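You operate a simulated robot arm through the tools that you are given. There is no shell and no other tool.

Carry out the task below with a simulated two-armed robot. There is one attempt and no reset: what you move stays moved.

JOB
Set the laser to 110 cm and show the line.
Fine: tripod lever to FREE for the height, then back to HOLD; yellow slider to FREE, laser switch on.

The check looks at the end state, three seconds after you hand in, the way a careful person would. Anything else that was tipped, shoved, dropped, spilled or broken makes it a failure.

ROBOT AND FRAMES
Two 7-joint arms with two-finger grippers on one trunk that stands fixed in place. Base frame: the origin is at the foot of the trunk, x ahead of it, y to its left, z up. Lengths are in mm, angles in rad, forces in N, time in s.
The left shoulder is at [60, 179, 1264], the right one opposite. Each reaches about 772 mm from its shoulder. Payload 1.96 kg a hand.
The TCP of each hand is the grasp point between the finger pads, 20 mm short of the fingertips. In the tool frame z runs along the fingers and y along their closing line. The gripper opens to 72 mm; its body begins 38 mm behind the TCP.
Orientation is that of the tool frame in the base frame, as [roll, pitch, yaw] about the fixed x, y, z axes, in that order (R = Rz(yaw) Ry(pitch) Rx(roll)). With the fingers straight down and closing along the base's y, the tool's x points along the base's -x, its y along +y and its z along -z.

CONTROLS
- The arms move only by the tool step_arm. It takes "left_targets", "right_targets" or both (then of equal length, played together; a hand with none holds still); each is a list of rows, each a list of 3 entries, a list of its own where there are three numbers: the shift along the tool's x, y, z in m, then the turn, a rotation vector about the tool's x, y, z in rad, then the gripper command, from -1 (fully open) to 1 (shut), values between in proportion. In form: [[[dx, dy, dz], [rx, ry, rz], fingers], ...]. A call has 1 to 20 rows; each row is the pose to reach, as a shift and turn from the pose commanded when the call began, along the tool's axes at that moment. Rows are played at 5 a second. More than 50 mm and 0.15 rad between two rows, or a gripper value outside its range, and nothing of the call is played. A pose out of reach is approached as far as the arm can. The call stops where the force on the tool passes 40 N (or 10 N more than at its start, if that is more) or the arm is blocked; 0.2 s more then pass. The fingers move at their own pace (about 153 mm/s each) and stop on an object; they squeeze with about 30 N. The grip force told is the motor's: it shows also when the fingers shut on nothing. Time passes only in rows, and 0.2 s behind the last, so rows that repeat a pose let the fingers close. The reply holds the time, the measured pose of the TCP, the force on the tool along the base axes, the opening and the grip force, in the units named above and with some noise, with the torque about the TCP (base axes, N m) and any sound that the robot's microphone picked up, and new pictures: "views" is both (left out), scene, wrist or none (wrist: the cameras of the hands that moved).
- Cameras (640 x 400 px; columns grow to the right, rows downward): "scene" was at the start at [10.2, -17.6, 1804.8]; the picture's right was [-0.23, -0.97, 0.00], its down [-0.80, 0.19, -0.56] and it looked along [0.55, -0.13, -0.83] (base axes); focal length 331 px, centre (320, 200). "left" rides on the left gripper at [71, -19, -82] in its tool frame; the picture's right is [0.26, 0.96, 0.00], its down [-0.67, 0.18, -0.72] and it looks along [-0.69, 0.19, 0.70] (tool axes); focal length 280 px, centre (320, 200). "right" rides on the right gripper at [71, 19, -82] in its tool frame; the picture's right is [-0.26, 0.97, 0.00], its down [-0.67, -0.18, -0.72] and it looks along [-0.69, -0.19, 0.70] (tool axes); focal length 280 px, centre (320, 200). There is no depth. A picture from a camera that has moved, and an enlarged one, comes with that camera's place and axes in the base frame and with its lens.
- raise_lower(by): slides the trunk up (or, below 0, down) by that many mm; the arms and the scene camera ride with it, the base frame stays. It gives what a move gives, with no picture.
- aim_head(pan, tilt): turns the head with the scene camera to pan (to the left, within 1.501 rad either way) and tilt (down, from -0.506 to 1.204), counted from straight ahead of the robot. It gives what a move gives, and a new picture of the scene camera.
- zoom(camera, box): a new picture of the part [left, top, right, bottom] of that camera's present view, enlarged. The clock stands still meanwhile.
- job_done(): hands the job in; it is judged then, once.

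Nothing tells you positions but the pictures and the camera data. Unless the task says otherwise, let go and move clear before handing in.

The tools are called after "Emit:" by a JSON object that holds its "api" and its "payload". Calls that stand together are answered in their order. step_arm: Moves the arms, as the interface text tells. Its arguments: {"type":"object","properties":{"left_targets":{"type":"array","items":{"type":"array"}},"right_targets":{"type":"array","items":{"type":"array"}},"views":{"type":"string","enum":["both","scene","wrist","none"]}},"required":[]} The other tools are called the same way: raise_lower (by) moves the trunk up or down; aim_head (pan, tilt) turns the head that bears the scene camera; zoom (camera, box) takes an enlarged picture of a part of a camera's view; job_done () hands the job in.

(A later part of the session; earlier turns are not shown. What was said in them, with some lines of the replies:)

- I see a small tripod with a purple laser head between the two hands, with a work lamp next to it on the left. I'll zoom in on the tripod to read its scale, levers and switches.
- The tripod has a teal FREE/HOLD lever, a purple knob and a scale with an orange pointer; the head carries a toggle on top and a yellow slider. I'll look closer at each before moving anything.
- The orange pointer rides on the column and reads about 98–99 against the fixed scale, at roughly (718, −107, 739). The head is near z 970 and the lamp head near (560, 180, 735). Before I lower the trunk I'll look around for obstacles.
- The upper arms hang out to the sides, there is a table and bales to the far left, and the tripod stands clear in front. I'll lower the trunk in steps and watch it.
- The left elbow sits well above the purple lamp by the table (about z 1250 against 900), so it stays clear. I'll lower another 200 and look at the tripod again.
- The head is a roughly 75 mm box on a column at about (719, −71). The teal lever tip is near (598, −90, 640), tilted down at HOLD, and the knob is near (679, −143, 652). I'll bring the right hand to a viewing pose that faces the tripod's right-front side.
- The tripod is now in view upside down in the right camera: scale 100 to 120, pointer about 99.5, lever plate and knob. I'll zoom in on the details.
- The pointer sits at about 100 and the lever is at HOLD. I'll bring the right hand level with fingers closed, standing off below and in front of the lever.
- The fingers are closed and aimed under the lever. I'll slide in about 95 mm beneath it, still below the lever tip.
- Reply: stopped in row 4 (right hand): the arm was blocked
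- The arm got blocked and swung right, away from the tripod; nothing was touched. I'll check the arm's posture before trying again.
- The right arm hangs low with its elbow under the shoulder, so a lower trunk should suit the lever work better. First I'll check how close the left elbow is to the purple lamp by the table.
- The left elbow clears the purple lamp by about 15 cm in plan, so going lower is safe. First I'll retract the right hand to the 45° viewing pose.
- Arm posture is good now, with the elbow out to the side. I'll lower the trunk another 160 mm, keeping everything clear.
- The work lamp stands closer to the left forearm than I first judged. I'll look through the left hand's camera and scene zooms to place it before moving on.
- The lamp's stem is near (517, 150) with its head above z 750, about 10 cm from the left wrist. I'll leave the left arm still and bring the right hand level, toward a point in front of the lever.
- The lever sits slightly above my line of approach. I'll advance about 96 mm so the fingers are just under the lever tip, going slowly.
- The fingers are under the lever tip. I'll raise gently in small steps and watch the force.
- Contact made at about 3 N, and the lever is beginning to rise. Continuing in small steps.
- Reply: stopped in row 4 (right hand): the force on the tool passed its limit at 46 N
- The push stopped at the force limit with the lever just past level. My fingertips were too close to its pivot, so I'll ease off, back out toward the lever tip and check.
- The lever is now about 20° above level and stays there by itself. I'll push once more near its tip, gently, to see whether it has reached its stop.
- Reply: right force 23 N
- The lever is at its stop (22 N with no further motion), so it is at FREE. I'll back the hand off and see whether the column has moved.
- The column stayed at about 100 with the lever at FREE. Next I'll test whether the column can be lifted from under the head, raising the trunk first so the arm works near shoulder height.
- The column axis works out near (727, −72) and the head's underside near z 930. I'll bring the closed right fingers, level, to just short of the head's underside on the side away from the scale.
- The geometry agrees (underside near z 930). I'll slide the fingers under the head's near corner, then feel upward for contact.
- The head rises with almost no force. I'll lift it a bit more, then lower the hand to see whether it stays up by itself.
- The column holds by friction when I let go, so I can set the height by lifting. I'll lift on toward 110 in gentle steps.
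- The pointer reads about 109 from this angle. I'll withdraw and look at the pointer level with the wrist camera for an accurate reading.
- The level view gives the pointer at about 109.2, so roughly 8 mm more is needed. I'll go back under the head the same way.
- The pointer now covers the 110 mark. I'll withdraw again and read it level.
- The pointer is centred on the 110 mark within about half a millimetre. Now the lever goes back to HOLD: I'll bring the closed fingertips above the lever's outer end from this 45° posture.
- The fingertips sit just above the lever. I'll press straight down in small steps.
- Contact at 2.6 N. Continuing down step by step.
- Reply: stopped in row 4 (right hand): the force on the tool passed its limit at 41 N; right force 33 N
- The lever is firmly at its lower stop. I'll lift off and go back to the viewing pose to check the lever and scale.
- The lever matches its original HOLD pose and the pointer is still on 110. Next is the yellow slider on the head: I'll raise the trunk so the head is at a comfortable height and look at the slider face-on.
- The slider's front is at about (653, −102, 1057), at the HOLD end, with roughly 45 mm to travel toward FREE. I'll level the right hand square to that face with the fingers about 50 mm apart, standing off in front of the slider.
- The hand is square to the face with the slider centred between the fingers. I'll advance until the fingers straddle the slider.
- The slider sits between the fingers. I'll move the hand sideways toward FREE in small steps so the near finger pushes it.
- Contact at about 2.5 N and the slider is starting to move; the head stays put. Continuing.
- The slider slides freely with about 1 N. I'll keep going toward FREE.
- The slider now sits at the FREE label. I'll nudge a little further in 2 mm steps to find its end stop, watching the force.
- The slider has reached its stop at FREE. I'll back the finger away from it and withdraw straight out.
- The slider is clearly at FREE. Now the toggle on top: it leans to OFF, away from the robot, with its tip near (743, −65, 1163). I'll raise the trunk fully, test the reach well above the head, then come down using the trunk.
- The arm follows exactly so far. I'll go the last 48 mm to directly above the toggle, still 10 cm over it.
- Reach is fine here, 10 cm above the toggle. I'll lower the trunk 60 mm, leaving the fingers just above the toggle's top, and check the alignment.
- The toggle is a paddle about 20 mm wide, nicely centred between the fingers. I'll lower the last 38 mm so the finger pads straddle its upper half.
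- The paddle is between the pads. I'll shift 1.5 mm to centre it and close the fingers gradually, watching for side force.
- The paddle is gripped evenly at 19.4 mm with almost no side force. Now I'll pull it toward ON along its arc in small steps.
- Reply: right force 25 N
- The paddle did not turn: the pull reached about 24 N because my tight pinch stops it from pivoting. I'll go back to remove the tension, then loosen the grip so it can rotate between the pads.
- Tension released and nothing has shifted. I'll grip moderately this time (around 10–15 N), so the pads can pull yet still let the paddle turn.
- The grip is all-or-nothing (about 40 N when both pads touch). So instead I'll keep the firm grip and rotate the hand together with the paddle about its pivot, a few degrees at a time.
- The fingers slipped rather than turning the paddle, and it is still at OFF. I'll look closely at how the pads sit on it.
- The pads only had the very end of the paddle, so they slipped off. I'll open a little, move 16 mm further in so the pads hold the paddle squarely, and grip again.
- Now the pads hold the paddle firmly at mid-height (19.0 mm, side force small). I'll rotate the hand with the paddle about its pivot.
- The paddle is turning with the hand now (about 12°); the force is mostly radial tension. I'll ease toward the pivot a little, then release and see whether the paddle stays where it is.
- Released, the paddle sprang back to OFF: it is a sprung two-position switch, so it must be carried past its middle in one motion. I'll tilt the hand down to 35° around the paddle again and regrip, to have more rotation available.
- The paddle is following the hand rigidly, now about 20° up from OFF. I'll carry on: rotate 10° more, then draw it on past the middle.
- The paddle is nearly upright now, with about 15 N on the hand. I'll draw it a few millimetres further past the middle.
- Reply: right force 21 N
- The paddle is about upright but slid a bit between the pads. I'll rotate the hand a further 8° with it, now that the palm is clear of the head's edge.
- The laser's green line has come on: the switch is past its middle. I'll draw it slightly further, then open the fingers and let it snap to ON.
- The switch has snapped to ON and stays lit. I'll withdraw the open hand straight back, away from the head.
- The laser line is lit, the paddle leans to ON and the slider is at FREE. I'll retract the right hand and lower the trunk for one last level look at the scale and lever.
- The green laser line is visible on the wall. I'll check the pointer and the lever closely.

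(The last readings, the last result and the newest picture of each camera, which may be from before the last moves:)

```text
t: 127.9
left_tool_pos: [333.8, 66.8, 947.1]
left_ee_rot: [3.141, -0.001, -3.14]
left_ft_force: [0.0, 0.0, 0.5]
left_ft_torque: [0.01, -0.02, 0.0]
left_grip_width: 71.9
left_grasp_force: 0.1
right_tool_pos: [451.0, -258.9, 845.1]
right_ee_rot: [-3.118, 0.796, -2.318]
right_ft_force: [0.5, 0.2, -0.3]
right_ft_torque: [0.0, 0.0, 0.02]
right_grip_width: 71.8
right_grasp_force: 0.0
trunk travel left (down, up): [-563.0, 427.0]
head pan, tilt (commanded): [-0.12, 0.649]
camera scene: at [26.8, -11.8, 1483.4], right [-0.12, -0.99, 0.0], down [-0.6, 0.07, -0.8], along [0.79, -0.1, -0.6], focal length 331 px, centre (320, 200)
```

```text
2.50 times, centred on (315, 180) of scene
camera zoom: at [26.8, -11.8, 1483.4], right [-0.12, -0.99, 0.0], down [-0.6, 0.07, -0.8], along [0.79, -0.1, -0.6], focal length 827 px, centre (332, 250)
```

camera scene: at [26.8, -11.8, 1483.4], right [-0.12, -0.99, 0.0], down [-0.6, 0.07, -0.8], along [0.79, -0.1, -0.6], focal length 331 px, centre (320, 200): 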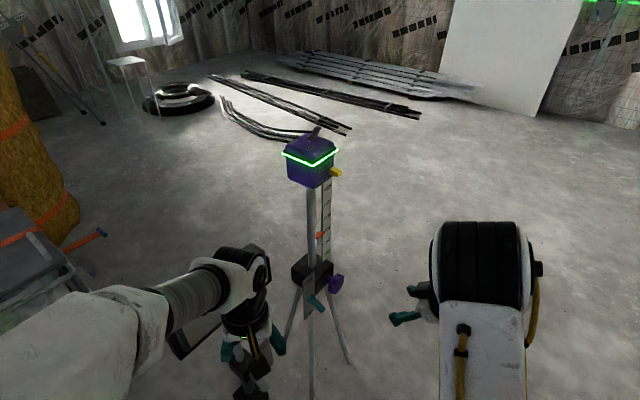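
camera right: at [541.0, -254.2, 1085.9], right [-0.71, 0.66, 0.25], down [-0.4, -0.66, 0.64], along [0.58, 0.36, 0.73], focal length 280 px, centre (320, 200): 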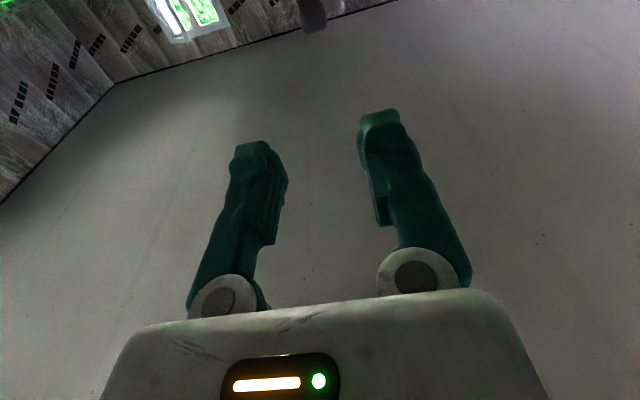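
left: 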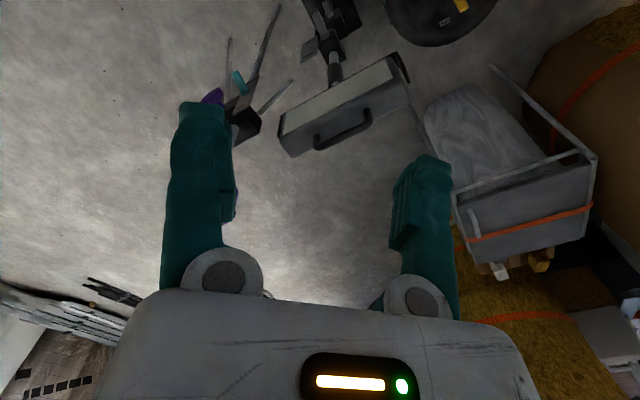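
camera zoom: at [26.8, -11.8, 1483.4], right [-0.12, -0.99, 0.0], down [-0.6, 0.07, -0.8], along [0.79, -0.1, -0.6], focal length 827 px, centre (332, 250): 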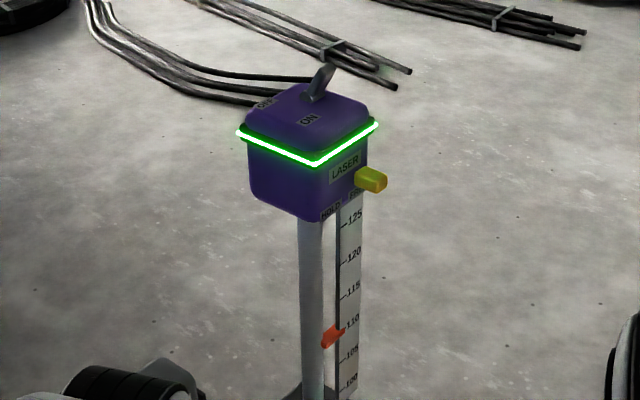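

Emit:
{"api": "zoom", "payload": {"camera": "scene", "box": [280, 115, 350, 195]}}

Emit:
{"api": "zoom", "payload": {"camera": "scene", "box": [270, 240, 370, 330]}}

```text
5.00 times, centred on (315, 155) of scene
camera zoom: at [26.8, -11.8, 1483.4], right [-0.12, -0.99, 0.0], down [-0.6, 0.07, -0.8], along [0.79, -0.1, -0.6], focal length 1654 px, centre (345, 425)
```

zoom: 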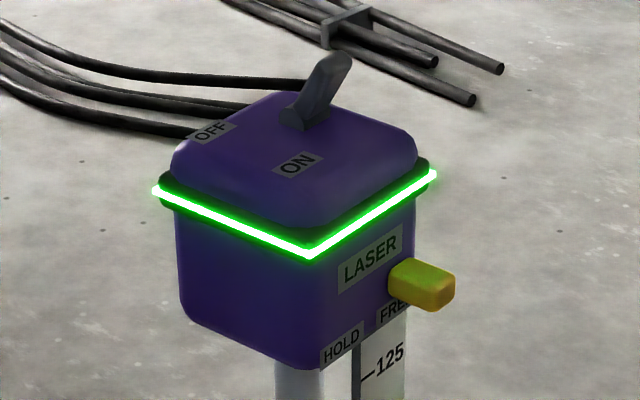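

```text
4.44 times, centred on (320, 285) of scene
camera zoom: at [26.8, -11.8, 1483.4], right [-0.12, -0.99, 0.0], down [-0.6, 0.07, -0.8], along [0.79, -0.1, -0.6], focal length 1470 px, centre (320, -178)
```

zoom: 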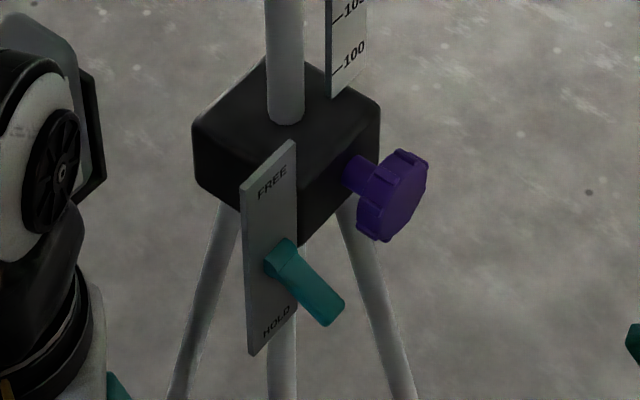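

Everything checks out. The pointer is on 110 (within about 1 mm), the tripod lever is at HOLD and the yellow slider is at FREE. The switch is at ON with the green line lit, both hands are clear and nothing else has been disturbed, so I'm handing in.

Emit:
{"api": "job_done", "payload": {}}

```text
The job is handed in.
```

The laser is set to 110 cm and the green line is showing on the wall; the job is handed in. I don't have the result of the check yet.

- **Height:** the last level reading put the pointer about 1 mm below the 110 mark, so roughly 109.9 cm.
- **Tripod lever:** I moved it to FREE to raise the column, then back to HOLD.
- **Yellow slider:** it is at its end stop at FREE.
- **Laser switch:** it is on. It is sprung and snapped back to OFF on the early tries, so I pulled it with up to about 24 N. The head and tripod didn't visibly shift.

Both hands have let go and are clear of the tripod. Nothing else in the room was touched.
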